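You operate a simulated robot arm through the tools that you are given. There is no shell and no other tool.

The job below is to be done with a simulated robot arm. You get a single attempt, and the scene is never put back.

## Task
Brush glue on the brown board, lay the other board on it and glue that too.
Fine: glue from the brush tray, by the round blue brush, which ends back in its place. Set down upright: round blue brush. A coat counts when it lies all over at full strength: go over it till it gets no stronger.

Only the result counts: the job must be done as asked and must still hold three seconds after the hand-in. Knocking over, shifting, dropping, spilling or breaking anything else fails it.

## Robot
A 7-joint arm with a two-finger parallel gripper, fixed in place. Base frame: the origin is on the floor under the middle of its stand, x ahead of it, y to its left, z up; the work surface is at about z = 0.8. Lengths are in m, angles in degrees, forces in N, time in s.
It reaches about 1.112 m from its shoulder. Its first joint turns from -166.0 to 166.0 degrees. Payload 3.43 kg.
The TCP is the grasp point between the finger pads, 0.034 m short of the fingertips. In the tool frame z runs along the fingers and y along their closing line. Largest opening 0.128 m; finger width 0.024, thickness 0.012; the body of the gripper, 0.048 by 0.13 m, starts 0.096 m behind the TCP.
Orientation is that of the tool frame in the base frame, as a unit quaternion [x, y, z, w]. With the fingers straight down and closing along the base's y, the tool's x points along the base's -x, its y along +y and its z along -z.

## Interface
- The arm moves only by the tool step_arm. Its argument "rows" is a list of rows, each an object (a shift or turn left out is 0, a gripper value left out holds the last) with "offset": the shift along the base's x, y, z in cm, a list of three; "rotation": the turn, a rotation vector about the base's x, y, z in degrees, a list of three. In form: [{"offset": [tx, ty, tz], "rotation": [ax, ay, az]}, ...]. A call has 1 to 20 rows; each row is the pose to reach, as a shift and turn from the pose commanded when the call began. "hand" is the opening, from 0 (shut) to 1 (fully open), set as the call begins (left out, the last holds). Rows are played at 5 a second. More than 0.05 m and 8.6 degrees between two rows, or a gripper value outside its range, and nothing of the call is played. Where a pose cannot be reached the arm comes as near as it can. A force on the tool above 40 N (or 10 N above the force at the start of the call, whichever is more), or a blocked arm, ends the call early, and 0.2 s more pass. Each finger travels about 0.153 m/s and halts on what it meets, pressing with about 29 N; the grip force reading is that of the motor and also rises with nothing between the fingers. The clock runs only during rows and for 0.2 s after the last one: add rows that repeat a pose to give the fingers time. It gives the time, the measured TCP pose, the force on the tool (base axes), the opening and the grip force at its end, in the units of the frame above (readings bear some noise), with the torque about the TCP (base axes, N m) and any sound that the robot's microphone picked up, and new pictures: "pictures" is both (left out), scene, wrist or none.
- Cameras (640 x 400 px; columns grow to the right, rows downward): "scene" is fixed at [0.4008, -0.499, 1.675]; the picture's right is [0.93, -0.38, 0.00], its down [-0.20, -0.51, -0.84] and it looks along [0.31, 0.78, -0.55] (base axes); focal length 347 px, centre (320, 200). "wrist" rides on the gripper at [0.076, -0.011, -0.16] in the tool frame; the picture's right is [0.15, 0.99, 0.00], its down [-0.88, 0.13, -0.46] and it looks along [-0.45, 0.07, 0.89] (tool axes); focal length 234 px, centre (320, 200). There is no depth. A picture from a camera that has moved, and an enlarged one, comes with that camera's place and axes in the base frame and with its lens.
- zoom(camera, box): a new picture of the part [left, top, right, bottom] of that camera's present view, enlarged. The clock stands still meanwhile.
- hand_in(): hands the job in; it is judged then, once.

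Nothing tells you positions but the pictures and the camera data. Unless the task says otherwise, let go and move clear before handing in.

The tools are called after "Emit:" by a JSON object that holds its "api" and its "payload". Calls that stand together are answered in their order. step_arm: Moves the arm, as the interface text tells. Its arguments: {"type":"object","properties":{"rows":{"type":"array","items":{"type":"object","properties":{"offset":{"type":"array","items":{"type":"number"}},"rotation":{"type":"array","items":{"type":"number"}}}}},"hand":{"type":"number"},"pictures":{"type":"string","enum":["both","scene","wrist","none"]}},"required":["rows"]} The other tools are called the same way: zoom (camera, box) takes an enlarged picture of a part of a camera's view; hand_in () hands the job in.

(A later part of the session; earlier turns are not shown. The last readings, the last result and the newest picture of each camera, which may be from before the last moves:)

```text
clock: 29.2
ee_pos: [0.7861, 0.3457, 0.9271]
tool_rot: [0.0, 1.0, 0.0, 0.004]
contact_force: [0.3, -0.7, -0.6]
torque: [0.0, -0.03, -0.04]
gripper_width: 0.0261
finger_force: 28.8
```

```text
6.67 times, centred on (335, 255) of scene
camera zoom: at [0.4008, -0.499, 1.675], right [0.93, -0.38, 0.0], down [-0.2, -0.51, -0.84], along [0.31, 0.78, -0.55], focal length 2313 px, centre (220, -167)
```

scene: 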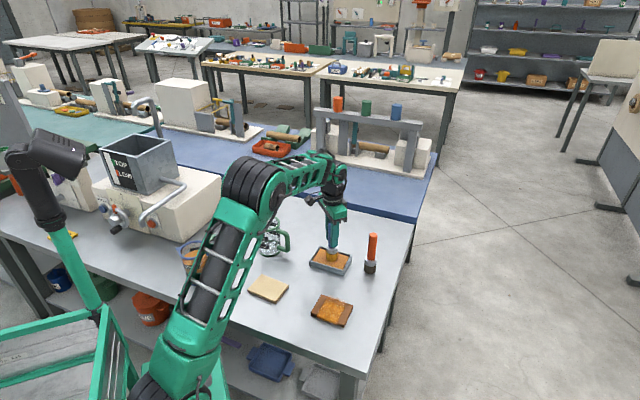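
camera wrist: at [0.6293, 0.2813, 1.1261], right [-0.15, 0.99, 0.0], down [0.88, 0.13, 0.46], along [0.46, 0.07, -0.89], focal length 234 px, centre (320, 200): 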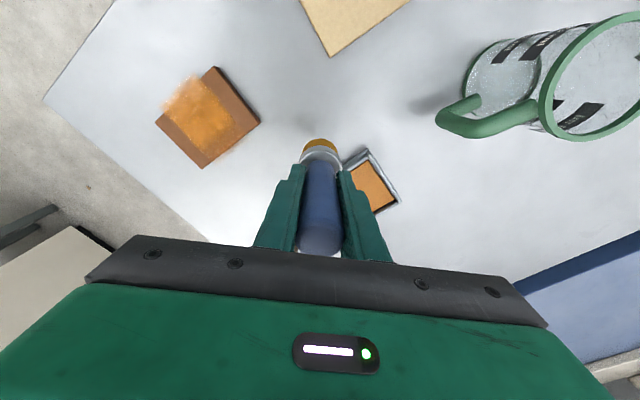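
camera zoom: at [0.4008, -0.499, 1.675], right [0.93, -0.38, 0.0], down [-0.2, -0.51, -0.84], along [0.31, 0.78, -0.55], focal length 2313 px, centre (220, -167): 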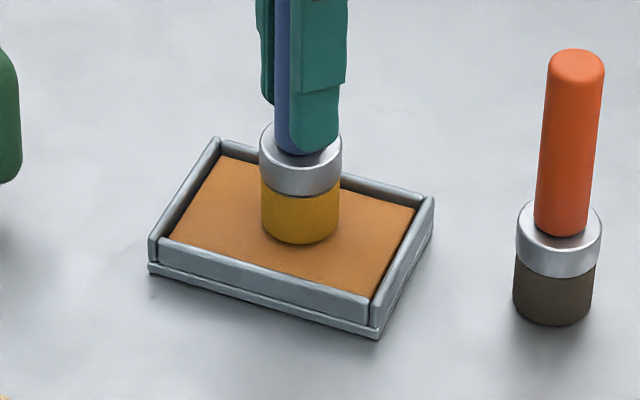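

No contact with the glue surface yet; lowering a little more.

Emit:
{"api": "step_arm", "payload": {"rows": [{"offset": [0, 0, -0.2]}, {"offset": [0, 0, -0.2]}], "pictures": "none"}}

```text
clock: 29.8
ee_pos: [0.7866, 0.3454, 0.9239]
tool_rot: [0.0, 1.0, 0.0, 0.004]
contact_force: [-0.2, 0.5, -1.0]
torque: [-0.03, -0.02, -0.01]
gripper_width: 0.0262
finger_force: 28.8
```

Emit:
{"api": "step_arm", "payload": {"rows": [{"offset": [0, 0, -0.15]}, {"offset": [0, 0, -0.15]}], "pictures": "none"}}

```text
clock: 30.4
ee_pos: [0.7855, 0.3453, 0.9213]
tool_rot: [-0.001, 1.0, 0.001, 0.005]
contact_force: [-0.4, -0.2, -1.4]
torque: [0.0, -0.02, -0.02]
gripper_width: 0.0263
finger_force: 29.2
```

Emit:
{"api": "step_arm", "payload": {"rows": [{"offset": [0, 0, -0.15]}, {"offset": [0, 0, -0.15]}], "pictures": "wrist"}}

Emit:
{"api": "zoom", "payload": {"camera": "scene", "box": [295, 225, 375, 285]}}

```text
clock: 31.0
ee_pos: [0.7867, 0.3452, 0.9225]
tool_rot: [0.0, 1.0, 0.001, 0.006]
contact_force: [-1.8, -4.2, 12.0]
torque: [-0.38, 0.37, 0.02]
gripper_width: 0.0263
finger_force: 29.2
camera wrist: at [0.7084, 0.333, 1.0814], right [-0.15, 0.99, 0.0], down [0.88, 0.13, 0.46], along [0.46, 0.07, -0.89], focal length 234 px, centre (320, 200)
```

wrist: 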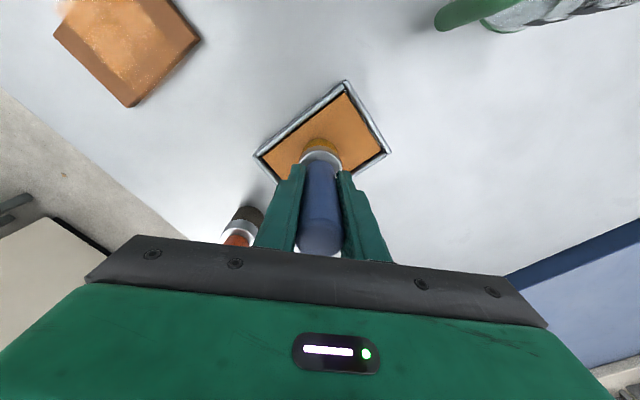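

```text
6.67 times, centred on (335, 255) of scene
camera zoom: at [0.4008, -0.499, 1.675], right [0.93, -0.38, 0.0], down [-0.2, -0.51, -0.84], along [0.31, 0.78, -0.55], focal length 2313 px, centre (220, -167)
```

zoom: 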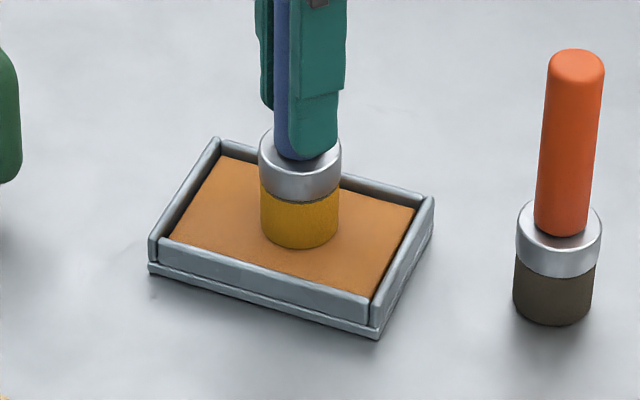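

Now in contact (12 N) — the brush has slid up in the grip by a few mm, which I'll account for when putting it back. I'll lift and go to a test spot near the board's right/back corner (+u, +v).

Emit:
{"api": "step_arm", "payload": {"rows": [{"offset": [0, 0, 2]}, {"offset": [0, 0, 4.5]}, {"offset": [-0.7, -4.3, 4.5]}, {"offset": [-1.4, -8.6, 4.5]}, {"offset": [-2.1, -12.9, 4.5]}, {"offset": [-2.8, -17.2, 4.5]}, {"offset": [-3.5, -21.26, 4.5]}, {"offset": [-3.5, -21.26, 2]}, {"offset": [-3.5, -21.26, 0.2]}, {"offset": [-3.5, -21.26, -0.1]}, {"offset": [-3.5, -21.26, -0.1]}], "pictures": "none"}}

Emit:
{"api": "step_arm", "payload": {"rows": [{"offset": [0, 0, -0.2]}, {"offset": [0, 0, -0.2]}], "pictures": "none"}}

```text
clock: 33.4
ee_pos: [0.7514, 0.1321, 0.9182]
tool_rot: [0.0, 1.0, 0.002, 0.005]
contact_force: [-0.1, -0.2, -1.1]
torque: [0.05, -0.01, -0.01]
gripper_width: 0.0264
finger_force: 29.1
```

```text
clock: 34.0
ee_pos: [0.7502, 0.1338, 0.9167]
tool_rot: [0.0, 1.0, 0.001, 0.004]
contact_force: [0.0, -0.5, -0.7]
torque: [0.0, -0.01, -0.01]
gripper_width: 0.0265
finger_force: 29.2
```

Emit:
{"api": "step_arm", "payload": {"rows": [{"offset": [0, 0, -0.15]}, {"offset": [0, 0, -0.15]}], "pictures": "none"}}

```text
clock: 34.6
ee_pos: [0.7517, 0.1337, 0.9155]
tool_rot: [0.0, 1.0, 0.001, 0.005]
contact_force: [-0.2, -0.9, 7.5]
torque: [-0.07, 0.11, 0.02]
gripper_width: 0.0263
finger_force: 28.9
```

Contact 7.5 N at the test spot (u≈+4, v≈+2.5). Small wiggle here, then look where the coat appears.

Emit:
{"api": "step_arm", "payload": {"rows": [{"offset": [0.35, -0.36, 0]}, {"offset": [0, 0, 0]}, {"offset": [-0.35, 0.36, 0]}, {"offset": [0, 0, 0]}, {"offset": [0.35, -0.36, 0]}, {"offset": [0, 0, 0]}], "pictures": "none"}}

Emit:
{"api": "step_arm", "payload": {"rows": [{"offset": [0, 0, 2]}, {"offset": [0, 0, 6]}, {"offset": [0, 5, 6]}, {"offset": [0, 10, 6]}, {"offset": [0, 10, 6]}, {"offset": [0, 10, 6]}], "pictures": "both"}}

Emit:
{"api": "zoom", "payload": {"camera": "scene", "box": [295, 265, 375, 335]}}

Emit:
{"api": "zoom", "payload": {"camera": "wrist", "box": [140, 0, 340, 150]}}

```text
clock: 36.0
ee_pos: [0.7511, 0.1324, 0.9164]
tool_rot: [0.0, 1.0, 0.001, 0.004]
contact_force: [1.8, -3.1, 9.8]
torque: [-0.34, -0.05, 0.05]
gripper_width: 0.0265
finger_force: 29.2
```

```text
clock: 37.4
ee_pos: [0.7494, 0.2356, 0.9746]
tool_rot: [0.0, 1.0, 0.001, 0.004]
contact_force: [-1.1, 0.3, -2.1]
torque: [0.0, -0.01, -0.02]
gripper_width: 0.0263
finger_force: 29.3
camera wrist: at [0.6719, 0.223, 1.1347], right [-0.15, 0.99, 0.0], down [0.88, 0.13, 0.46], along [0.46, 0.07, -0.89], focal length 234 px, centre (320, 200)
```

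scene: 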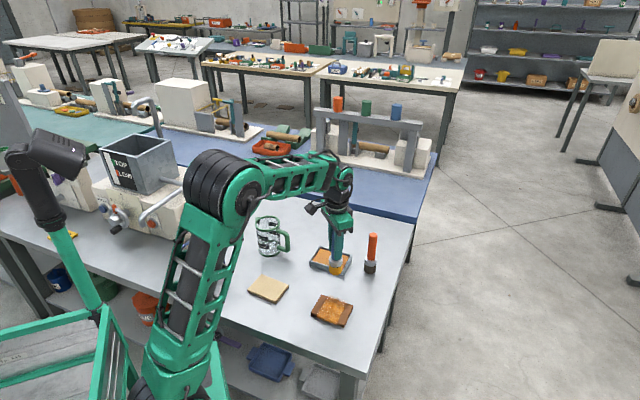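
wrist: 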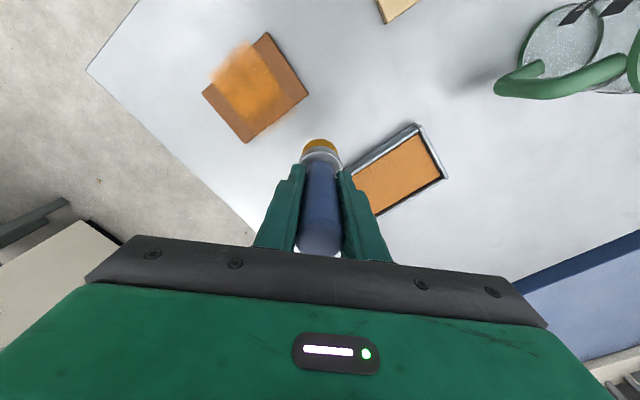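

```text
5.71 times, centred on (335, 300) of scene
camera zoom: at [0.4008, -0.499, 1.675], right [0.93, -0.38, 0.0], down [-0.2, -0.51, -0.84], along [0.31, 0.78, -0.55], focal length 1983 px, centre (234, -371)
```

zoom: 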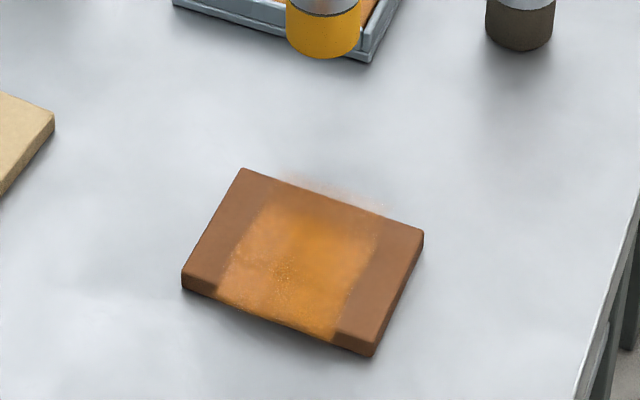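

```text
2.67 times, centred on (240, 75) of wrist
camera zoom: at [0.6719, 0.223, 1.1347], right [-0.15, 0.99, 0.0], down [0.88, 0.13, 0.46], along [0.46, 0.07, -0.89], focal length 624 px, centre (533, 533)
```

zoom: 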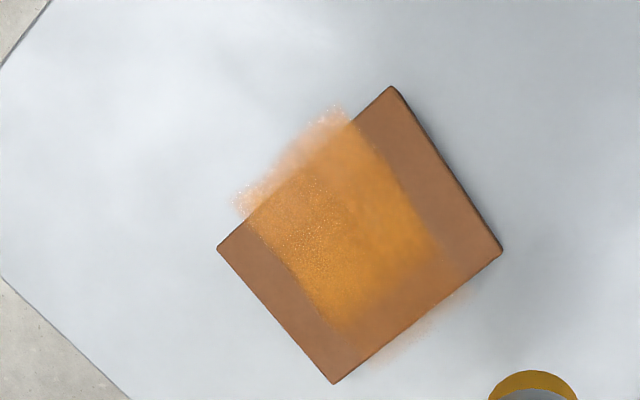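

The coat's picture didn't change at the spot I touched. I'll zoom in tightly on the board to understand how the coat is drawn.

Emit:
{"api": "zoom", "payload": {"camera": "scene", "box": [308, 290, 358, 330]}}

Emit:
{"api": "zoom", "payload": {"camera": "wrist", "box": [190, 20, 320, 150]}}

```text
10.00 times, centred on (333, 310) of scene
camera zoom: at [0.4008, -0.499, 1.675], right [0.93, -0.38, 0.0], down [-0.2, -0.51, -0.84], along [0.31, 0.78, -0.55], focal length 3470 px, centre (190, -900)
```

zoom: 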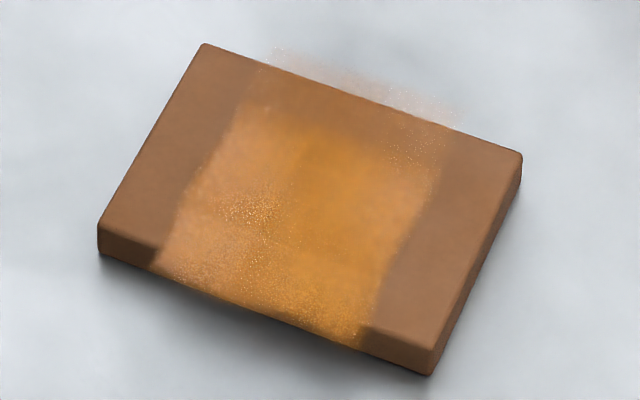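

```text
3.08 times, centred on (255, 85) of wrist
camera zoom: at [0.6719, 0.223, 1.1347], right [-0.15, 0.99, 0.0], down [0.88, 0.13, 0.46], along [0.46, 0.07, -0.89], focal length 720 px, centre (520, 554)
```

zoom: 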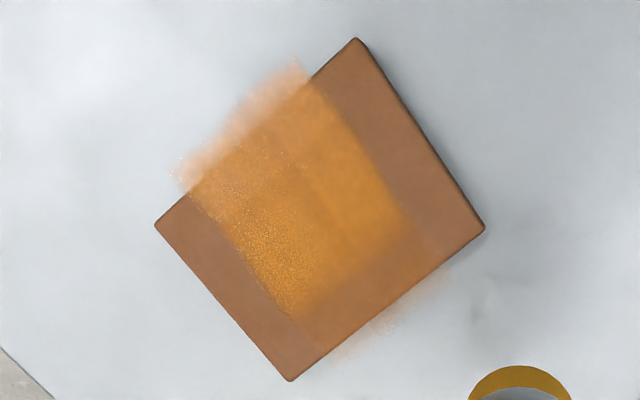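

The drawn coat seems to be laid out with its long side across the board. To learn whether the drawing follows true positions, I'll brush the whole remaining lane (v≈+2.4) back and forth and see what changes.

Emit:
{"api": "step_arm", "payload": {"rows": [{"offset": [0, -5, 0]}, {"offset": [0, -10, 0]}, {"offset": [0, -10, -3]}, {"offset": [0, -10, -5.4]}, {"offset": [0, -10, -6.05]}, {"offset": [0, -10, -6.05]}, {"offset": [-0.84, -9.14, -6.05]}, {"offset": [-1.68, -8.28, -6.05]}, {"offset": [-2.52, -7.42, -6.05]}, {"offset": [-3.36, -6.56, -6.05]}, {"offset": [-4.2, -5.7, -6.05]}, {"offset": [-5.04, -4.84, -6.05]}, {"offset": [-5.86, -3.99, -6.05]}], "pictures": "none"}}

Emit:
{"api": "step_arm", "payload": {"rows": [{"offset": [0.84, -0.86, 0]}, {"offset": [1.68, -1.72, 0]}, {"offset": [2.52, -2.58, 0]}, {"offset": [3.36, -3.44, 0]}, {"offset": [4.2, -4.3, 0]}, {"offset": [5.04, -5.16, 0]}, {"offset": [5.86, -6.01, 0]}, {"offset": [5.86, -6.01, 0]}], "pictures": "none"}}

Emit:
{"api": "step_arm", "payload": {"rows": [{"offset": [0, 0, 2]}, {"offset": [0, 0, 6]}, {"offset": [0, 5, 6]}, {"offset": [0, 10, 6]}, {"offset": [0, 10, 6]}, {"offset": [0, 10, 6]}], "pictures": "none"}}

Emit:
{"api": "zoom", "payload": {"camera": "scene", "box": [308, 290, 358, 330]}}

Emit:
{"api": "zoom", "payload": {"camera": "wrist", "box": [190, 20, 320, 150]}}

```text
clock: 40.2
ee_pos: [0.6904, 0.1932, 0.9167]
tool_rot: [0.0, 1.0, 0.001, 0.004]
contact_force: [1.4, -2.5, 7.4]
torque: [-0.23, 0.03, 0.03]
gripper_width: 0.0262
finger_force: 29.2
```

```text
clock: 42.0
ee_pos: [0.7517, 0.1306, 0.9149]
tool_rot: [0.001, 1.0, 0.0, 0.005]
contact_force: [-1.4, -0.2, 5.2]
torque: [-0.02, 0.07, 0.03]
gripper_width: 0.0261
finger_force: 29.0
```

```text
clock: 43.4
ee_pos: [0.7483, 0.2339, 0.973]
tool_rot: [-0.001, 1.0, 0.001, 0.004]
contact_force: [0.4, 0.1, -0.1]
torque: [-0.02, 0.02, 0.01]
gripper_width: 0.0262
finger_force: 28.2
```

```text
10.00 times, centred on (333, 310) of scene
camera zoom: at [0.4008, -0.499, 1.675], right [0.93, -0.38, 0.0], down [-0.2, -0.51, -0.84], along [0.31, 0.78, -0.55], focal length 3470 px, centre (190, -900)
```

zoom: 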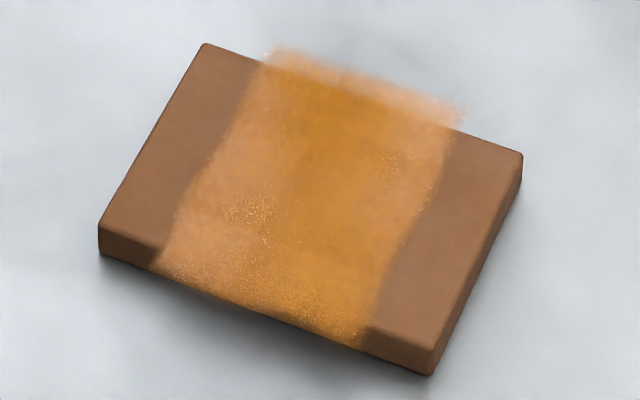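

```text
3.08 times, centred on (255, 85) of wrist
camera zoom: at [0.6731, 0.2227, 1.1322], right [-0.15, 0.99, 0.0], down [0.88, 0.13, 0.46], along [0.46, 0.07, -0.89], focal length 720 px, centre (520, 554)
```

zoom: 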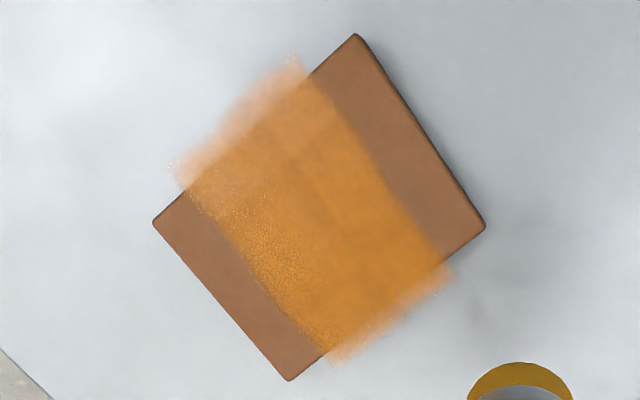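

After brushing that lane, the drawn coat grew to that side — so the drawing follows the lanes, just with swapped proportions. I'll cover everything generously (lanes out to v=±3.2, u=±4.3) with reloads until it stops getting stronger. First a reload.

Emit:
{"api": "step_arm", "payload": {"rows": [{"offset": [1.2, 3.8, 0]}, {"offset": [2.4, 7.6, 0]}, {"offset": [3.5, 11.26, 0]}, {"offset": [3.5, 11.26, -3]}, {"offset": [3.5, 11.26, -5.2]}, {"offset": [3.5, 11.26, -5.5]}, {"offset": [3.8, 11.0, -5.5]}, {"offset": [3.5, 11.26, -5.5]}, {"offset": [3.5, 11.26, -5.5]}], "pictures": "none"}}

Emit:
{"api": "step_arm", "payload": {"rows": [{"offset": [0, 0, 2]}, {"offset": [0, 0, 5.5]}, {"offset": [0, 0, 5.5]}], "pictures": "none"}}

Emit:
{"api": "zoom", "payload": {"camera": "scene", "box": [295, 205, 375, 285]}}

```text
clock: 45.4
ee_pos: [0.7852, 0.3448, 0.9208]
tool_rot: [0.0, 1.0, 0.001, 0.004]
contact_force: [0.0, -0.3, 0.6]
torque: [-0.08, -0.13, 0.02]
gripper_width: 0.0263
finger_force: 29.2
```

```text
clock: 46.2
ee_pos: [0.7824, 0.344, 0.9756]
tool_rot: [0.0, 1.0, 0.001, 0.005]
contact_force: [0.9, 0.5, -0.9]
torque: [0.0, 0.02, 0.0]
gripper_width: 0.0264
finger_force: 29.1
```

```text
5.00 times, centred on (335, 245) of scene
camera zoom: at [0.4008, -0.499, 1.675], right [0.93, -0.38, 0.0], down [-0.2, -0.51, -0.84], along [0.31, 0.78, -0.55], focal length 1735 px, centre (245, -25)
```

zoom: 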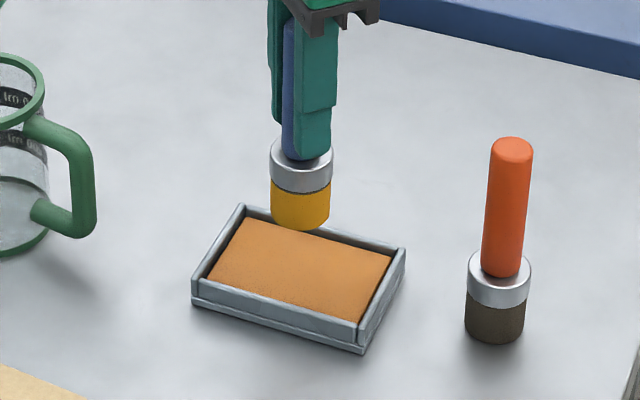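

Reloaded with a barely-there touch. Now lanes starting from the far long edge (v=+3.2).

Emit:
{"api": "step_arm", "payload": {"rows": [{"offset": [-0.54, -4.18, 0]}, {"offset": [-1.09, -8.37, 0]}, {"offset": [-1.63, -12.55, 0]}, {"offset": [-2.18, -16.74, 0]}, {"offset": [-2.72, -20.92, 0]}, {"offset": [-2.72, -20.92, -4]}, {"offset": [-2.72, -20.92, -5.6]}, {"offset": [-2.72, -20.92, -6.05]}, {"offset": [-2.72, -20.92, -6.05]}], "pictures": "none"}}

Emit:
{"api": "step_arm", "payload": {"rows": [{"offset": [-1, 1.03, 0]}, {"offset": [-2, 2.05, 0]}, {"offset": [-3, 3.08, 0]}, {"offset": [-4, 4.11, 0]}, {"offset": [-5, 5.13, 0]}, {"offset": [-6, 6.16, 0]}, {"offset": [-6, 6.16, 0]}], "pictures": "none"}}

```text
clock: 48.2
ee_pos: [0.7614, 0.136, 0.9158]
tool_rot: [0.0, 1.0, 0.001, 0.004]
contact_force: [0.4, 0.4, -1.1]
torque: [0.02, 0.0, 0.02]
gripper_width: 0.0264
finger_force: 29.1
```

```text
clock: 49.8
ee_pos: [0.6987, 0.1994, 0.9137]
tool_rot: [-0.001, 1.0, 0.0, 0.004]
contact_force: [1.3, -2.4, 12.9]
torque: [-0.4, -0.28, 0.0]
gripper_width: 0.0266
finger_force: 28.4
```

Contact is firmer at the −u end than the +u end, so I'll add a slight z slope along the stroke and continue with lanes v=1.6 and v=0.

Emit:
{"api": "step_arm", "payload": {"rows": [{"offset": [-0.57, -0.55, 0.06]}, {"offset": [-1.14, -1.11, 0.06]}, {"offset": [-0.14, -2.14, 0.03]}, {"offset": [0.86, -3.16, 0.0]}, {"offset": [1.86, -4.19, -0.03]}, {"offset": [2.86, -5.22, -0.05]}, {"offset": [3.86, -6.24, -0.08]}, {"offset": [4.86, -7.27, -0.1]}, {"offset": [4.86, -7.27, -0.1]}], "pictures": "none"}}

Emit:
{"api": "step_arm", "payload": {"rows": [{"offset": [-0.57, -0.56, 0]}, {"offset": [-1.15, -1.12, 0]}, {"offset": [-2.15, -0.09, 0.03]}, {"offset": [-3.15, 0.94, 0.06]}, {"offset": [-4.15, 1.96, 0.09]}, {"offset": [-5.15, 2.99, 0.11]}, {"offset": [-6.15, 4.02, 0.14]}, {"offset": [-7.15, 5.04, 0.16]}, {"offset": [-7.15, 5.04, 0.16]}], "pictures": "none"}}

Emit:
{"api": "zoom", "payload": {"camera": "scene", "box": [308, 290, 358, 330]}}

```text
clock: 51.8
ee_pos: [0.7468, 0.1266, 0.9144]
tool_rot: [0.0, 1.0, 0.0, 0.004]
contact_force: [0.3, -0.6, -1.5]
torque: [0.02, 0.01, -0.05]
gripper_width: 0.0266
finger_force: 28.9
```

```text
clock: 53.8
ee_pos: [0.6776, 0.1776, 0.916]
tool_rot: [0.001, 1.0, 0.001, 0.004]
contact_force: [-0.4, 0.1, -1.1]
torque: [0.0, 0.02, 0.02]
gripper_width: 0.0262
finger_force: 29.3
```

```text
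10.00 times, centred on (333, 310) of scene
camera zoom: at [0.4008, -0.499, 1.675], right [0.93, -0.38, 0.0], down [-0.2, -0.51, -0.84], along [0.31, 0.78, -0.55], focal length 3470 px, centre (190, -900)
```

zoom: 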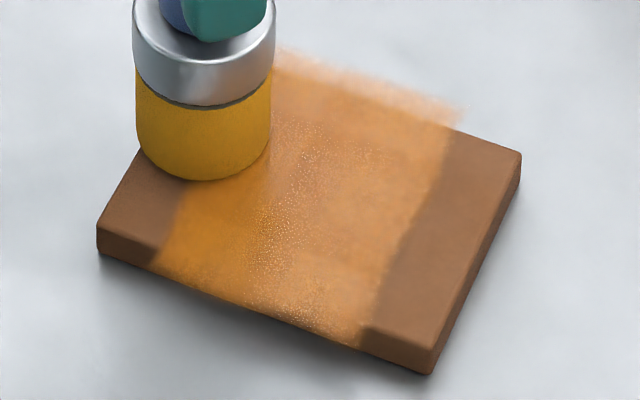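

Contact was lost at both ends; the brush seems to have crept up in the grip again. I'll find contact again here.

Emit:
{"api": "step_arm", "payload": {"rows": [{"offset": [0, 0, -0.1]}, {"offset": [0, 0, -0.1]}], "pictures": "none"}}

Emit:
{"api": "zoom", "payload": {"camera": "wrist", "box": [240, 90, 400, 270]}}

```text
clock: 54.4
ee_pos: [0.6757, 0.1767, 0.9148]
tool_rot: [0.0, 1.0, 0.001, 0.004]
contact_force: [0.0, 0.6, -1.0]
torque: [-0.01, 0.02, 0.04]
gripper_width: 0.0261
finger_force: 28.7
```

```text
2.22 times, centred on (320, 180) of wrist
camera zoom: at [0.599, 0.1645, 1.0743], right [-0.15, 0.99, 0.0], down [0.88, 0.13, 0.46], along [0.46, 0.07, -0.89], focal length 520 px, centre (320, 244)
```

zoom: 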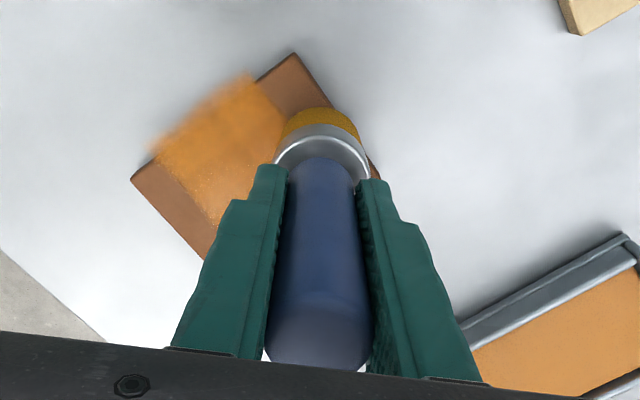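

Emit:
{"api": "step_arm", "payload": {"rows": [{"offset": [0, 0, -0.1]}, {"offset": [0, 0, -0.1]}], "pictures": "none"}}

Emit:
{"api": "step_arm", "payload": {"rows": [{"offset": [0, 0, -0.1]}, {"offset": [0, 0, -0.1]}], "pictures": "none"}}

```text
clock: 55.0
ee_pos: [0.6754, 0.1765, 0.9153]
tool_rot: [0.0, 1.0, 0.001, 0.004]
contact_force: [-0.7, 0.3, 12.1]
torque: [-0.02, 0.03, -0.04]
gripper_width: 0.0262
finger_force: 29.1
```

```text
clock: 55.6
ee_pos: [0.6753, 0.1767, 0.9122]
tool_rot: [-0.001, 1.0, 0.001, 0.005]
contact_force: [2.3, 0.5, 20.0]
torque: [0.02, -0.26, 0.01]
gripper_width: 0.0263
finger_force: 28.8
```

I pressed a bit too far (20 N); easing off to a light touch and sweeping lane v=0 to the +u end with the slope.

Emit:
{"api": "step_arm", "payload": {"rows": [{"offset": [0, 0, 0.1]}, {"offset": [1, -1.03, 0.09]}, {"offset": [2, -2.05, 0.08]}, {"offset": [3, -3.08, 0.07]}, {"offset": [4, -4.11, 0.06]}, {"offset": [5, -5.13, 0.04]}, {"offset": [6, -6.16, 0.03]}, {"offset": [6, -6.16, 0.03]}], "pictures": "none"}}

```text
clock: 57.4
ee_pos: [0.7333, 0.1152, 0.9117]
tool_rot: [0.0, 1.0, 0.001, 0.004]
contact_force: [-1.5, 4.0, 15.7]
torque: [0.38, 0.23, 0.02]
gripper_width: 0.0263
finger_force: 29.4
```

Emit:
{"api": "step_arm", "payload": {"rows": [{"offset": [-0.57, -0.56, 0.07]}, {"offset": [-1.15, -1.12, 0.07]}, {"offset": [-2.15, -0.09, 0.07]}, {"offset": [-3.15, 0.94, 0.08]}, {"offset": [-4.15, 1.96, 0.08]}, {"offset": [-5.15, 2.99, 0.09]}, {"offset": [-6.15, 4.02, 0.09]}, {"offset": [-7.15, 5.04, 0.09]}, {"offset": [-7.15, 5.04, 0.09]}], "pictures": "none"}}

```text
clock: 59.4
ee_pos: [0.6622, 0.168, 0.9154]
tool_rot: [0.0, 1.0, 0.001, 0.005]
contact_force: [-0.1, -0.3, -1.6]
torque: [-0.01, -0.01, 0.02]
gripper_width: 0.0263
finger_force: 28.1
```

Emit:
{"api": "step_arm", "payload": {"rows": [{"offset": [0, 0, -0.1]}, {"offset": [0, 0, -0.1]}], "pictures": "none"}}

```text
clock: 60.0
ee_pos: [0.6629, 0.1662, 0.9143]
tool_rot: [-0.001, 1.0, 0.001, 0.004]
contact_force: [0.2, -0.3, -0.2]
torque: [0.0, 0.01, 0.0]
gripper_width: 0.026
finger_force: 28.9
```

Emit:
{"api": "step_arm", "payload": {"rows": [{"offset": [0, 0, -0.06]}, {"offset": [0, 0, -0.06]}], "pictures": "none"}}

Emit:
{"api": "zoom", "payload": {"camera": "wrist", "box": [240, 90, 400, 270]}}

Emit:
{"api": "zoom", "payload": {"camera": "scene", "box": [300, 270, 360, 330]}}

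```text
clock: 60.6
ee_pos: [0.6629, 0.1674, 0.9128]
tool_rot: [0.0, 1.0, 0.001, 0.004]
contact_force: [-0.8, -0.2, 1.6]
torque: [0.01, -0.01, 0.03]
gripper_width: 0.0265
finger_force: 28.9
```

```text
2.22 times, centred on (320, 180) of wrist
camera zoom: at [0.5865, 0.1537, 1.072], right [-0.15, 0.99, 0.0], down [0.88, 0.13, 0.46], along [0.46, 0.07, -0.89], focal length 520 px, centre (320, 244)
```

zoom: 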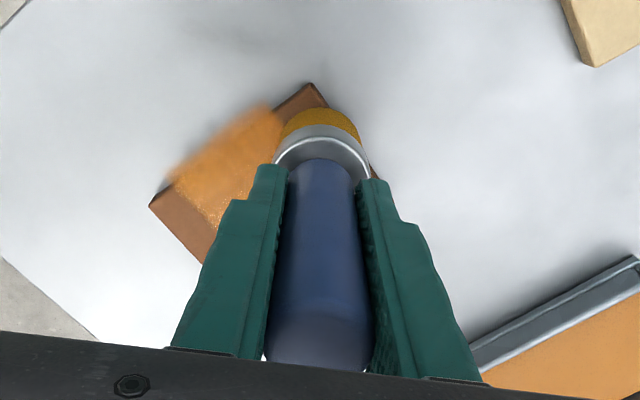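

```text
6.67 times, centred on (330, 300) of scene
camera zoom: at [0.4008, -0.499, 1.675], right [0.93, -0.38, 0.0], down [-0.2, -0.51, -0.84], along [0.31, 0.78, -0.55], focal length 2313 px, centre (253, -467)
```

zoom: 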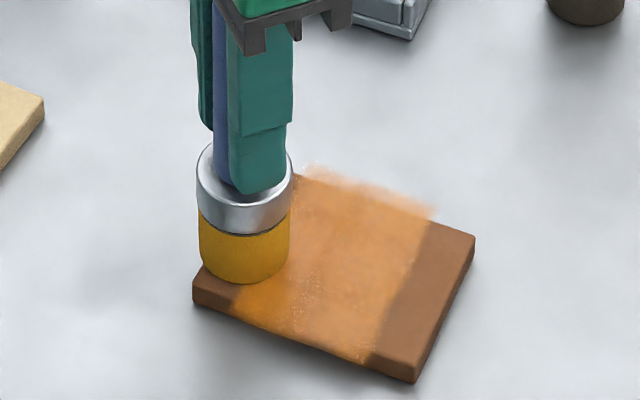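

Contact is light (1.6 N). I'll keep forces low; sweeping the v=−3.2 lane to +u now.

Emit:
{"api": "step_arm", "payload": {"rows": [{"offset": [-0.57, -0.55, -0.05]}, {"offset": [-1.14, -1.11, -0.05]}, {"offset": [-0.14, -2.14, -0.05]}, {"offset": [0.86, -3.16, -0.05]}, {"offset": [1.86, -4.19, -0.05]}, {"offset": [2.86, -5.22, -0.05]}, {"offset": [3.86, -6.24, -0.05]}, {"offset": [4.86, -7.27, -0.05]}, {"offset": [4.86, -7.27, -0.05]}], "pictures": "none"}}

```text
clock: 62.6
ee_pos: [0.7127, 0.0909, 0.911]
tool_rot: [-0.001, 1.0, 0.001, 0.004]
contact_force: [-2.2, 3.5, 16.7]
torque: [0.41, 0.1, 0.06]
gripper_width: 0.0263
finger_force: 28.9
```

Force 16.7 N here; I'll lift off, look at the coat, and reload.

Emit:
{"api": "step_arm", "payload": {"rows": [{"offset": [0, 0, 2]}, {"offset": [0, 0, 6]}, {"offset": [2.5, 4, 6.2]}, {"offset": [4, 8.5, 6.3]}, {"offset": [5, 13, 6.38]}, {"offset": [5, 13, 6.38]}, {"offset": [5, 13, 6.38]}], "pictures": "none"}}

Emit:
{"api": "zoom", "payload": {"camera": "scene", "box": [308, 290, 358, 330]}}

Emit:
{"api": "zoom", "payload": {"camera": "wrist", "box": [180, 20, 320, 150]}}

```text
clock: 64.2
ee_pos: [0.7625, 0.2234, 0.9701]
tool_rot: [0.0, 1.0, 0.001, 0.004]
contact_force: [0.1, 1.0, -0.8]
torque: [0.01, -0.01, 0.0]
gripper_width: 0.0263
finger_force: 28.6
```

```text
10.00 times, centred on (333, 310) of scene
camera zoom: at [0.4008, -0.499, 1.675], right [0.93, -0.38, 0.0], down [-0.2, -0.51, -0.84], along [0.31, 0.78, -0.55], focal length 3470 px, centre (190, -900)
```

zoom: 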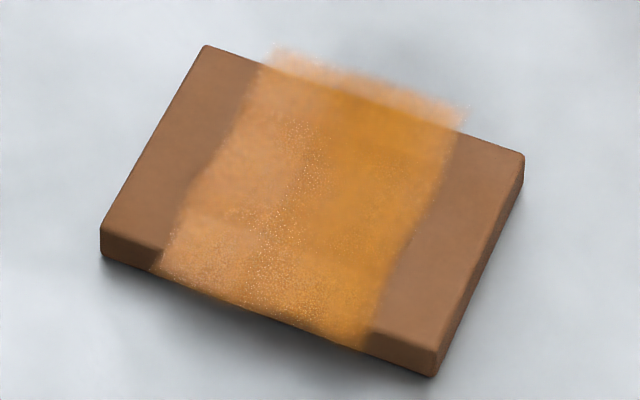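

```text
3.08 times, centred on (250, 85) of wrist
camera zoom: at [0.6846, 0.2124, 1.1304], right [-0.15, 0.99, 0.0], down [0.88, 0.13, 0.46], along [0.46, 0.07, -0.89], focal length 720 px, centre (535, 554)
```

zoom: 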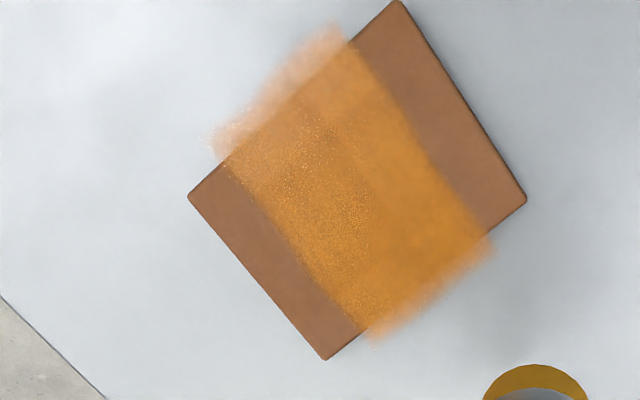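

The coat is fairly uniform now. I'll reload and do another full set of passes, comparing the colour before and after.

Emit:
{"api": "step_arm", "payload": {"rows": [{"offset": [0.8, 4.2, 0]}, {"offset": [1.6, 8.4, 0]}, {"offset": [2.3, 12.38, 0]}, {"offset": [2.3, 12.38, -3]}, {"offset": [2.3, 12.38, -5.2]}, {"offset": [2.3, 12.38, -5.65]}, {"offset": [2.3, 12.38, -5.65]}], "pictures": "none"}}

Emit:
{"api": "zoom", "payload": {"camera": "scene", "box": [308, 290, 358, 330]}}

```text
clock: 65.8
ee_pos: [0.7846, 0.3477, 0.9181]
tool_rot: [0.0, 1.0, 0.002, 0.005]
contact_force: [-1.1, -0.2, 16.1]
torque: [-0.16, -0.1, -0.03]
gripper_width: 0.026
finger_force: 28.7
```

```text
10.00 times, centred on (333, 310) of scene
camera zoom: at [0.4008, -0.499, 1.675], right [0.93, -0.38, 0.0], down [-0.2, -0.51, -0.84], along [0.31, 0.78, -0.55], focal length 3470 px, centre (190, -900)
```

zoom: 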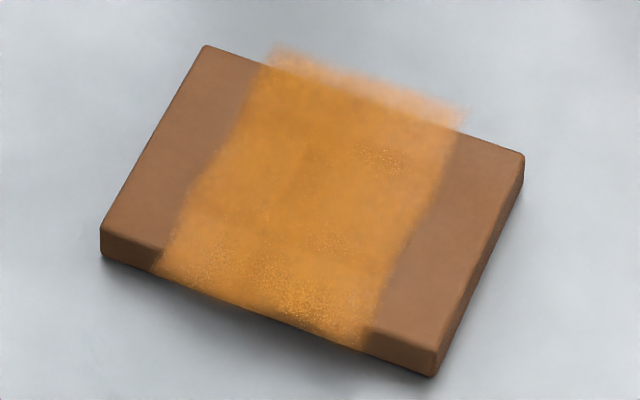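

Good reload. Now another full set of lanes, starting at the far edge again with light contact.

Emit:
{"api": "step_arm", "payload": {"rows": [{"offset": [0, 0, 2.5]}, {"offset": [0, 0, 5.65]}, {"offset": [-0.54, -4.18, 5.65]}, {"offset": [-1.09, -8.37, 5.65]}, {"offset": [-1.63, -12.55, 5.65]}, {"offset": [-2.18, -16.74, 5.65]}, {"offset": [-2.72, -20.92, 5.65]}, {"offset": [-2.72, -20.92, 2]}, {"offset": [-2.72, -20.92, 0]}, {"offset": [-2.72, -20.92, -0.43]}, {"offset": [-2.72, -20.92, -0.43]}], "pictures": "none"}}

```text
clock: 68.2
ee_pos: [0.7596, 0.1369, 0.9148]
tool_rot: [0.0, 1.0, 0.001, 0.004]
contact_force: [0.3, -0.6, -1.0]
torque: [0.03, -0.03, 0.02]
gripper_width: 0.0266
finger_force: 28.8
```

Emit:
{"api": "step_arm", "payload": {"rows": [{"offset": [0, 0, -0.08]}, {"offset": [0, 0, -0.08]}], "pictures": "none"}}

```text
clock: 68.8
ee_pos: [0.7583, 0.1364, 0.9135]
tool_rot: [0.0, 1.0, 0.001, 0.004]
contact_force: [-0.1, 0.3, -0.9]
torque: [-0.02, 0.04, 0.0]
gripper_width: 0.0264
finger_force: 29.0
```

Emit:
{"api": "step_arm", "payload": {"rows": [{"offset": [0, 0, -0.08]}, {"offset": [0, 0, -0.08]}], "pictures": "none"}}

```text
clock: 69.4
ee_pos: [0.7594, 0.1375, 0.914]
tool_rot: [0.0, 1.0, 0.0, 0.005]
contact_force: [-0.2, 0.3, -0.5]
torque: [0.02, 0.0, 0.03]
gripper_width: 0.0265
finger_force: 29.3
```

Emit:
{"api": "step_arm", "payload": {"rows": [{"offset": [0, 0, -0.08]}, {"offset": [0, 0, -0.08]}], "pictures": "none"}}

```text
clock: 70.0
ee_pos: [0.7594, 0.1364, 0.9113]
tool_rot: [0.0, 1.0, 0.001, 0.003]
contact_force: [-1.0, 0.1, 1.7]
torque: [0.02, 0.02, -0.02]
gripper_width: 0.0262
finger_force: 29.0
```

Light contact (1.7 N). Sweep lane v=3.2 to −u, then check force.

Emit:
{"api": "step_arm", "payload": {"rows": [{"offset": [-1, 1.03, -0.03]}, {"offset": [-2, 2.05, -0.03]}, {"offset": [-3, 3.08, -0.03]}, {"offset": [-4, 4.11, -0.03]}, {"offset": [-5, 5.13, -0.02]}, {"offset": [-6, 6.16, 0]}, {"offset": [-6, 6.16, 0]}], "pictures": "none"}}

Emit:
{"api": "step_arm", "payload": {"rows": [{"offset": [-0.57, -0.55, 0.03]}, {"offset": [-1.14, -1.11, 0.0]}, {"offset": [-0.14, -2.14, 0]}, {"offset": [0.86, -3.16, 0]}, {"offset": [1.86, -4.19, 0]}, {"offset": [2.86, -5.22, 0]}, {"offset": [3.86, -6.24, 0]}, {"offset": [4.86, -7.27, 0]}, {"offset": [4.86, -7.27, 0]}], "pictures": "none"}}

```text
clock: 71.6
ee_pos: [0.6973, 0.1991, 0.912]
tool_rot: [0.0, 1.0, 0.0, 0.004]
contact_force: [0.5, -0.8, -0.2]
torque: [0.03, -0.01, 0.0]
gripper_width: 0.0263
finger_force: 28.6
```

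```text
clock: 73.6
ee_pos: [0.7485, 0.1257, 0.9136]
tool_rot: [0.0, 1.0, 0.001, 0.004]
contact_force: [0.6, -0.5, -1.0]
torque: [0.01, 0.03, -0.03]
gripper_width: 0.0262
finger_force: 29.1
```

Emit:
{"api": "step_arm", "payload": {"rows": [{"offset": [0, 0, -0.08]}, {"offset": [-1, 1.03, -0.1]}, {"offset": [-2, 2.05, -0.1]}, {"offset": [-3, 3.08, -0.1]}, {"offset": [-3, 3.08, -0.1]}], "pictures": "none"}}

```text
clock: 74.8
ee_pos: [0.7164, 0.1552, 0.9122]
tool_rot: [0.001, 1.0, 0.001, 0.004]
contact_force: [-0.5, 0.5, -0.8]
torque: [0.0, -0.04, -0.02]
gripper_width: 0.0265
finger_force: 29.2
```

Emit:
{"api": "step_arm", "payload": {"rows": [{"offset": [0, 0, -0.07]}, {"offset": [0, 0, -0.07]}], "pictures": "none"}}

Emit:
{"api": "step_arm", "payload": {"rows": [{"offset": [0, 0, -0.05]}, {"offset": [0, 0, -0.05]}], "pictures": "none"}}

Emit:
{"api": "zoom", "payload": {"camera": "scene", "box": [308, 275, 358, 325]}}

```text
clock: 75.4
ee_pos: [0.7159, 0.155, 0.9116]
tool_rot: [0.0, 1.0, 0.0, 0.004]
contact_force: [-1.1, -0.6, 6.8]
torque: [-0.1, 0.17, 0.0]
gripper_width: 0.0262
finger_force: 29.5
```

```text
clock: 76.0
ee_pos: [0.7165, 0.157, 0.9111]
tool_rot: [0.001, 1.0, 0.001, 0.006]
contact_force: [-0.3, -3.4, 21.3]
torque: [-0.44, 0.02, 0.02]
gripper_width: 0.0263
finger_force: 28.5
```

```text
8.00 times, centred on (333, 300) of scene
camera zoom: at [0.4008, -0.499, 1.675], right [0.93, -0.38, 0.0], down [-0.2, -0.51, -0.84], along [0.31, 0.78, -0.55], focal length 2776 px, centre (216, -600)
```

zoom: 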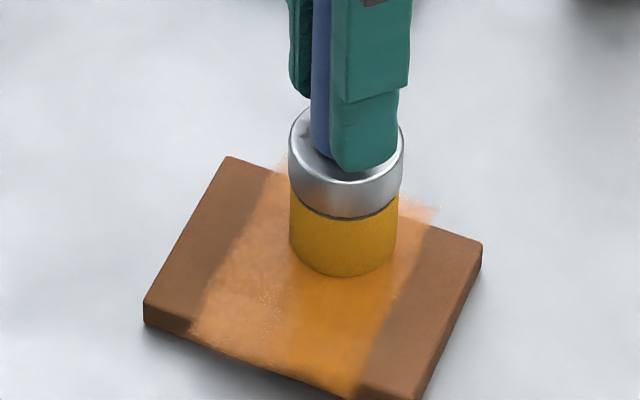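

Contact stiffness is high, so I'll hold near-contact (ease up 0.8 mm) and continue the lanes.

Emit:
{"api": "step_arm", "payload": {"rows": [{"offset": [0, 0, 0.06]}, {"offset": [-1, 1.03, 0.06]}, {"offset": [-2, 2.05, 0.06]}, {"offset": [-3, 3.08, 0.06]}, {"offset": [-3, 3.08, 0.06]}], "pictures": "none"}}

```text
clock: 77.2
ee_pos: [0.6876, 0.1881, 0.9097]
tool_rot: [0.0, 1.0, 0.002, 0.005]
contact_force: [4.0, -1.2, 21.0]
torque: [-0.12, -0.09, 0.02]
gripper_width: 0.0264
finger_force: 29.0
```

Emit:
{"api": "step_arm", "payload": {"rows": [{"offset": [0, 0, 0.12]}, {"offset": [-0.57, -0.56, 0.12]}, {"offset": [-1.15, -1.12, 0.12]}, {"offset": [-1.15, -1.12, 0.12]}], "pictures": "none"}}

```text
clock: 78.2
ee_pos: [0.6749, 0.1743, 0.9116]
tool_rot: [0.0, 1.0, 0.001, 0.004]
contact_force: [-0.2, 0.2, -0.2]
torque: [-0.01, -0.01, -0.02]
gripper_width: 0.0261
finger_force: 28.9
```

Emit:
{"api": "step_arm", "payload": {"rows": [{"offset": [0, 0, -0.06]}, {"offset": [1, -1.03, -0.08]}, {"offset": [2, -2.05, -0.1]}, {"offset": [3, -3.08, -0.1]}, {"offset": [3, -3.08, -0.1]}], "pictures": "none"}}

```text
clock: 79.4
ee_pos: [0.7044, 0.146, 0.9121]
tool_rot: [-0.001, 1.0, 0.001, 0.005]
contact_force: [0.2, 0.4, -0.9]
torque: [0.02, -0.05, 0.03]
gripper_width: 0.0263
finger_force: 29.2
```

Emit:
{"api": "step_arm", "payload": {"rows": [{"offset": [0, 0, -0.06]}, {"offset": [1, -1.03, -0.06]}, {"offset": [2, -2.05, -0.08]}, {"offset": [3, -3.08, -0.08]}, {"offset": [3, -3.08, -0.08]}], "pictures": "none"}}

```text
clock: 80.6
ee_pos: [0.7357, 0.1157, 0.9105]
tool_rot: [0.0, 1.0, 0.001, 0.004]
contact_force: [0.5, -0.1, 2.0]
torque: [0.06, 0.1, -0.01]
gripper_width: 0.0265
finger_force: 28.7
```

Emit:
{"api": "step_arm", "payload": {"rows": [{"offset": [-0.57, -0.56, 0]}, {"offset": [-1.15, -1.12, 0]}, {"offset": [-2.15, -0.09, 0]}, {"offset": [-3.15, 0.94, 0.01]}, {"offset": [-4.15, 1.96, 0.02]}, {"offset": [-4.15, 1.96, 0.02]}], "pictures": "none"}}

Emit:
{"api": "step_arm", "payload": {"rows": [{"offset": [-1, 1.03, 0.02]}, {"offset": [-2, 2.05, 0.04]}, {"offset": [-3, 3.08, 0.06]}, {"offset": [-3, 3.08, 0.06]}], "pictures": "none"}}

```text
clock: 82.0
ee_pos: [0.6939, 0.134, 0.9086]
tool_rot: [0.0, 1.0, 0.0, 0.004]
contact_force: [0.2, -1.6, 9.5]
torque: [-0.17, 0.02, 0.02]
gripper_width: 0.0265
finger_force: 28.7
```

```text
clock: 83.0
ee_pos: [0.6635, 0.1649, 0.9107]
tool_rot: [0.0, 1.0, 0.001, 0.004]
contact_force: [-0.5, 0.7, 3.0]
torque: [0.02, 0.13, -0.01]
gripper_width: 0.0263
finger_force: 28.9
```

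Emit:
{"api": "step_arm", "payload": {"rows": [{"offset": [-0.57, -0.55, 0]}, {"offset": [-1.14, -1.11, 0]}, {"offset": [-0.14, -2.14, 0]}, {"offset": [0.86, -3.16, -0.01]}, {"offset": [1.86, -4.19, -0.02]}, {"offset": [1.86, -4.19, -0.02]}], "pictures": "none"}}

Emit:
{"api": "step_arm", "payload": {"rows": [{"offset": [1, -1.03, 0]}, {"offset": [2, -2.05, 0]}, {"offset": [3, -3.08, 0]}, {"offset": [3, -3.08, 0]}], "pictures": "none"}}

```text
clock: 84.4
ee_pos: [0.6819, 0.1248, 0.91]
tool_rot: [0.0, 1.0, 0.001, 0.005]
contact_force: [0.2, 0.8, -1.6]
torque: [0.02, -0.01, 0.01]
gripper_width: 0.0265
finger_force: 29.3
```

```text
clock: 85.4
ee_pos: [0.7133, 0.0931, 0.9124]
tool_rot: [0.001, 1.0, 0.001, 0.004]
contact_force: [-0.9, -0.2, -1.4]
torque: [0.0, 0.0, -0.01]
gripper_width: 0.0262
finger_force: 28.6
```

Emit:
{"api": "step_arm", "payload": {"rows": [{"offset": [0, 0, -0.08]}, {"offset": [0, 0, -0.08]}], "pictures": "none"}}

```text
clock: 86.0
ee_pos: [0.7123, 0.0916, 0.9107]
tool_rot: [0.0, 1.0, 0.001, 0.004]
contact_force: [0.8, -0.1, -0.6]
torque: [-0.01, 0.07, -0.01]
gripper_width: 0.0261
finger_force: 29.0
```

Emit:
{"api": "step_arm", "payload": {"rows": [{"offset": [0, 0, -0.07]}, {"offset": [0, 0, -0.07]}], "pictures": "none"}}

```text
clock: 86.6
ee_pos: [0.7132, 0.0917, 0.91]
tool_rot: [-0.001, 1.0, 0.001, 0.004]
contact_force: [-0.3, -2.3, 10.8]
torque: [-0.17, 0.21, 0.06]
gripper_width: 0.0263
finger_force: 28.7
```

Emit:
{"api": "step_arm", "payload": {"rows": [{"offset": [-1, 1.03, 0.02]}, {"offset": [-2, 2.05, 0.03]}, {"offset": [-3, 3.08, 0.04]}, {"offset": [-3, 3.08, 0.04]}], "pictures": "none"}}

Emit:
{"api": "step_arm", "payload": {"rows": [{"offset": [-1, 1.03, 0.01]}, {"offset": [-2, 2.05, 0.02]}, {"offset": [-3, 3.08, 0.03]}, {"offset": [-3, 3.08, 0.03]}], "pictures": "none"}}

```text
clock: 87.6
ee_pos: [0.6818, 0.1246, 0.9094]
tool_rot: [0.0, 1.0, 0.001, 0.005]
contact_force: [1.0, -1.1, 9.9]
torque: [0.01, -0.01, -0.02]
gripper_width: 0.0263
finger_force: 29.1
```

```text
clock: 88.6
ee_pos: [0.6516, 0.1554, 0.9107]
tool_rot: [0.0, 1.0, 0.001, 0.004]
contact_force: [-0.7, 0.5, -0.2]
torque: [0.0, 0.0, 0.01]
gripper_width: 0.0263
finger_force: 28.4
```

Full set done. Lifting off and back over the tray for a comparable look at the coat.

Emit:
{"api": "step_arm", "payload": {"rows": [{"offset": [0, 0, 2.5]}, {"offset": [0, 0, 6.56]}, {"offset": [2.66, 3.84, 6.56]}, {"offset": [5.32, 7.69, 6.56]}, {"offset": [7.98, 11.53, 6.56]}, {"offset": [10.64, 15.38, 6.56]}, {"offset": [13.3, 19.22, 6.56]}, {"offset": [13.3, 19.22, 6.56]}, {"offset": [13.3, 19.22, 6.56]}], "pictures": "both"}}

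Emit:
{"api": "zoom", "payload": {"camera": "scene", "box": [308, 290, 358, 330]}}

Emit:
{"api": "zoom", "payload": {"camera": "wrist", "box": [80, 0, 240, 100]}}

Emit:
{"api": "zoom", "payload": {"camera": "scene", "box": [295, 205, 375, 285]}}

```text
clock: 90.6
ee_pos: [0.7835, 0.3479, 0.9753]
tool_rot: [-0.001, 1.0, 0.001, 0.004]
contact_force: [-1.0, -0.1, 0.1]
torque: [-0.02, 0.02, -0.01]
gripper_width: 0.0263
finger_force: 29.9
camera wrist: at [0.7057, 0.3367, 1.1339], right [-0.15, 0.99, 0.0], down [0.88, 0.13, 0.46], along [0.46, 0.07, -0.89], focal length 234 px, centre (320, 200)
```

scene: 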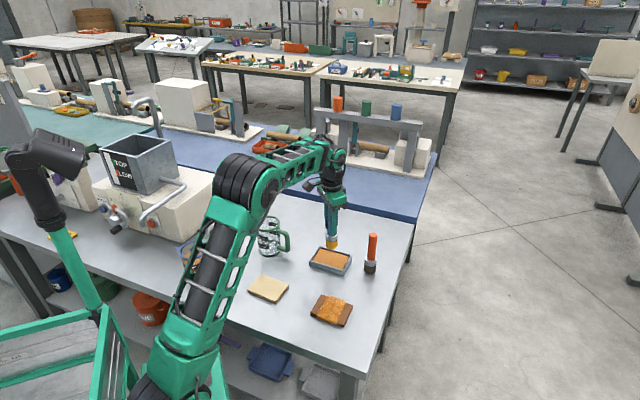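
wrist: 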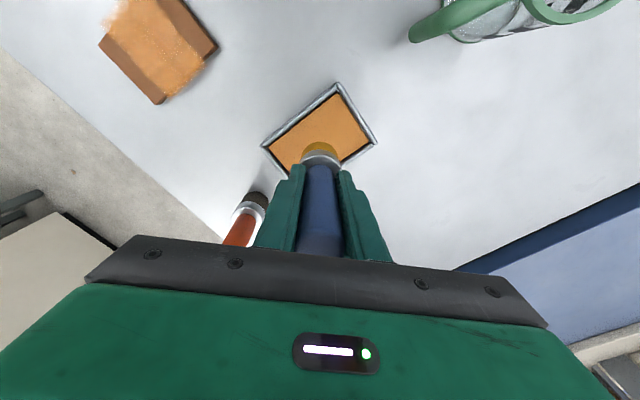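

```text
10.00 times, centred on (333, 310) of scene
camera zoom: at [0.4008, -0.499, 1.675], right [0.93, -0.38, 0.0], down [-0.2, -0.51, -0.84], along [0.31, 0.78, -0.55], focal length 3470 px, centre (190, -900)
```

zoom: 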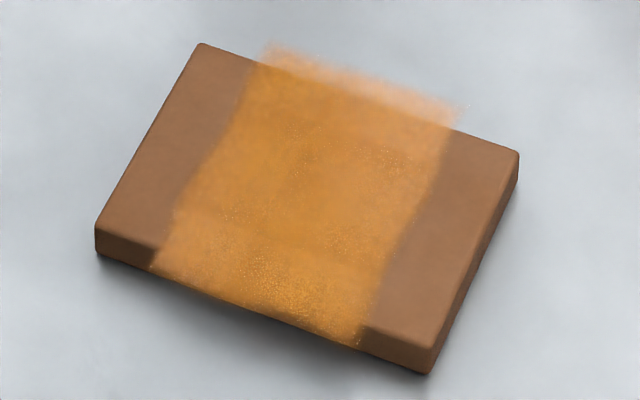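

```text
4.00 times, centred on (160, 50) of wrist
camera zoom: at [0.7057, 0.3367, 1.1339], right [-0.15, 0.99, 0.0], down [0.88, 0.13, 0.46], along [0.46, 0.07, -0.89], focal length 937 px, centre (960, 800)
```

zoom: 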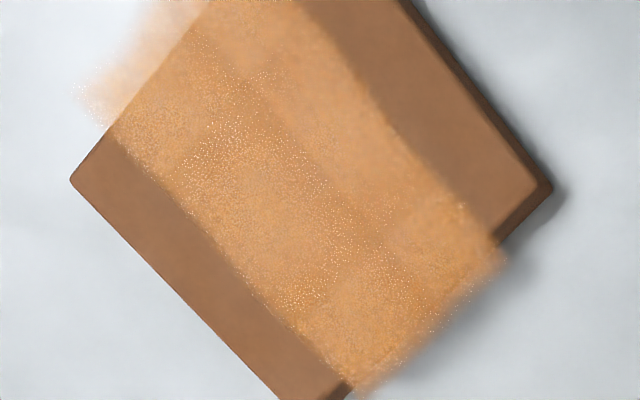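

```text
5.00 times, centred on (335, 245) of scene
camera zoom: at [0.4008, -0.499, 1.675], right [0.93, -0.38, 0.0], down [-0.2, -0.51, -0.84], along [0.31, 0.78, -0.55], focal length 1735 px, centre (245, -25)
```

zoom: 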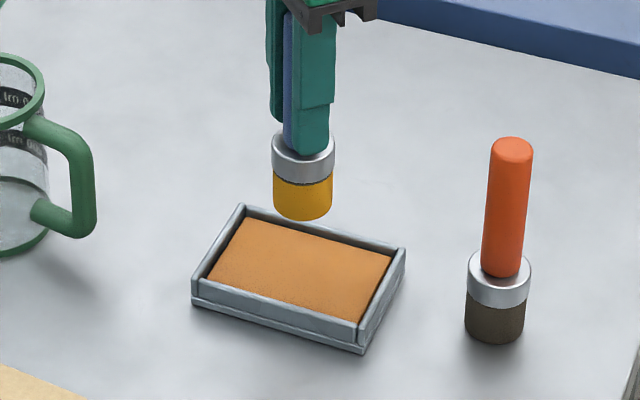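

I can see faint tile boundaries in the coat. I'll look closer at the tiles to find any weaker ones.

Emit:
{"api": "zoom", "payload": {"camera": "wrist", "box": [95, 0, 225, 110]}}

Emit:
{"api": "zoom", "payload": {"camera": "scene", "box": [316, 292, 348, 312]}}

Emit:
{"api": "zoom", "payload": {"camera": "scene", "box": [316, 308, 348, 328]}}

```text
3.64 times, centred on (160, 55) of wrist
camera zoom: at [0.7057, 0.3367, 1.1339], right [-0.15, 0.99, 0.0], down [0.88, 0.13, 0.46], along [0.46, 0.07, -0.89], focal length 852 px, centre (902, 727)
```

zoom: 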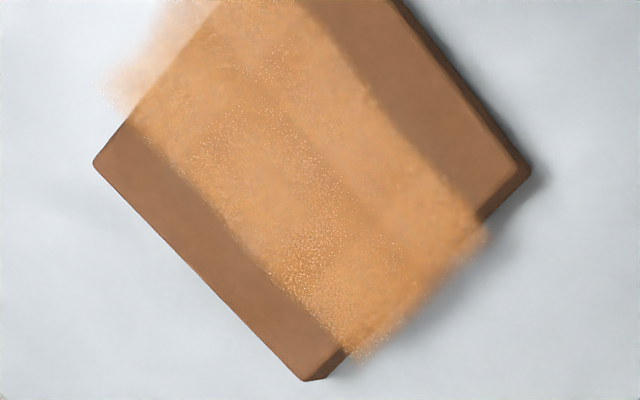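

```text
16.00 times, centred on (332, 302) of scene
camera zoom: at [0.4008, -0.499, 1.675], right [0.93, -0.38, 0.0], down [-0.2, -0.51, -0.84], along [0.31, 0.78, -0.55], focal length 5552 px, centre (128, -1432)
```

zoom: 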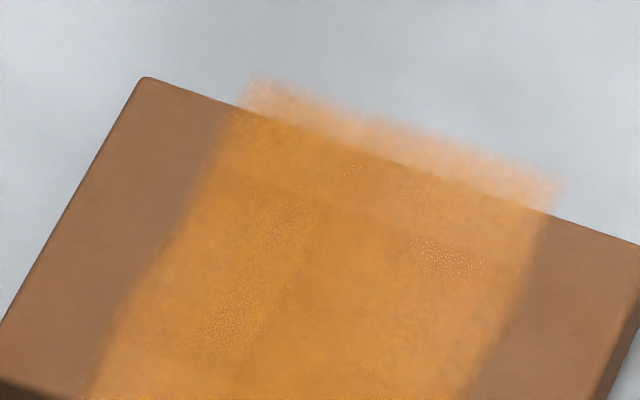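

```text
16.00 times, centred on (332, 318) of scene
camera zoom: at [0.4008, -0.499, 1.675], right [0.93, -0.38, 0.0], down [-0.2, -0.51, -0.84], along [0.31, 0.78, -0.55], focal length 5552 px, centre (128, -1688)
```

zoom: 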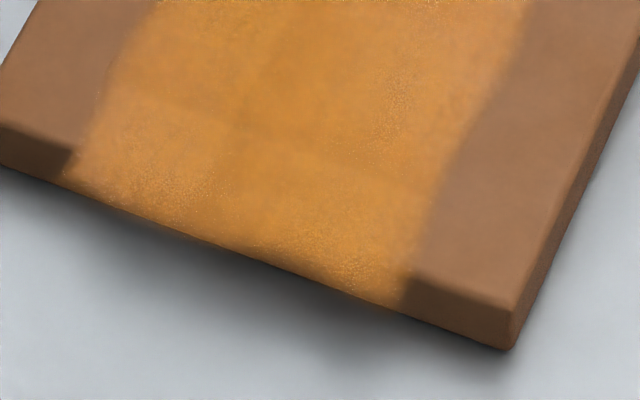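

The coat consists of a few tiles, all equally strong now, and unchanged since the last look — a sign of saturation. I'll do one more reload and a confirming pass across the tile centres, then compare.

Emit:
{"api": "step_arm", "payload": {"rows": [{"offset": [0, 0, -3]}, {"offset": [0, 0, -5.3]}, {"offset": [0, 0, -5.75]}, {"offset": [0, 0, -5.75]}], "pictures": "none"}}

```text
clock: 91.6
ee_pos: [0.7837, 0.3485, 0.9165]
tool_rot: [0.0, 1.0, 0.0, 0.005]
contact_force: [-0.3, 0.1, -1.5]
torque: [-0.02, -0.04, 0.0]
gripper_width: 0.0263
finger_force: 28.6
```

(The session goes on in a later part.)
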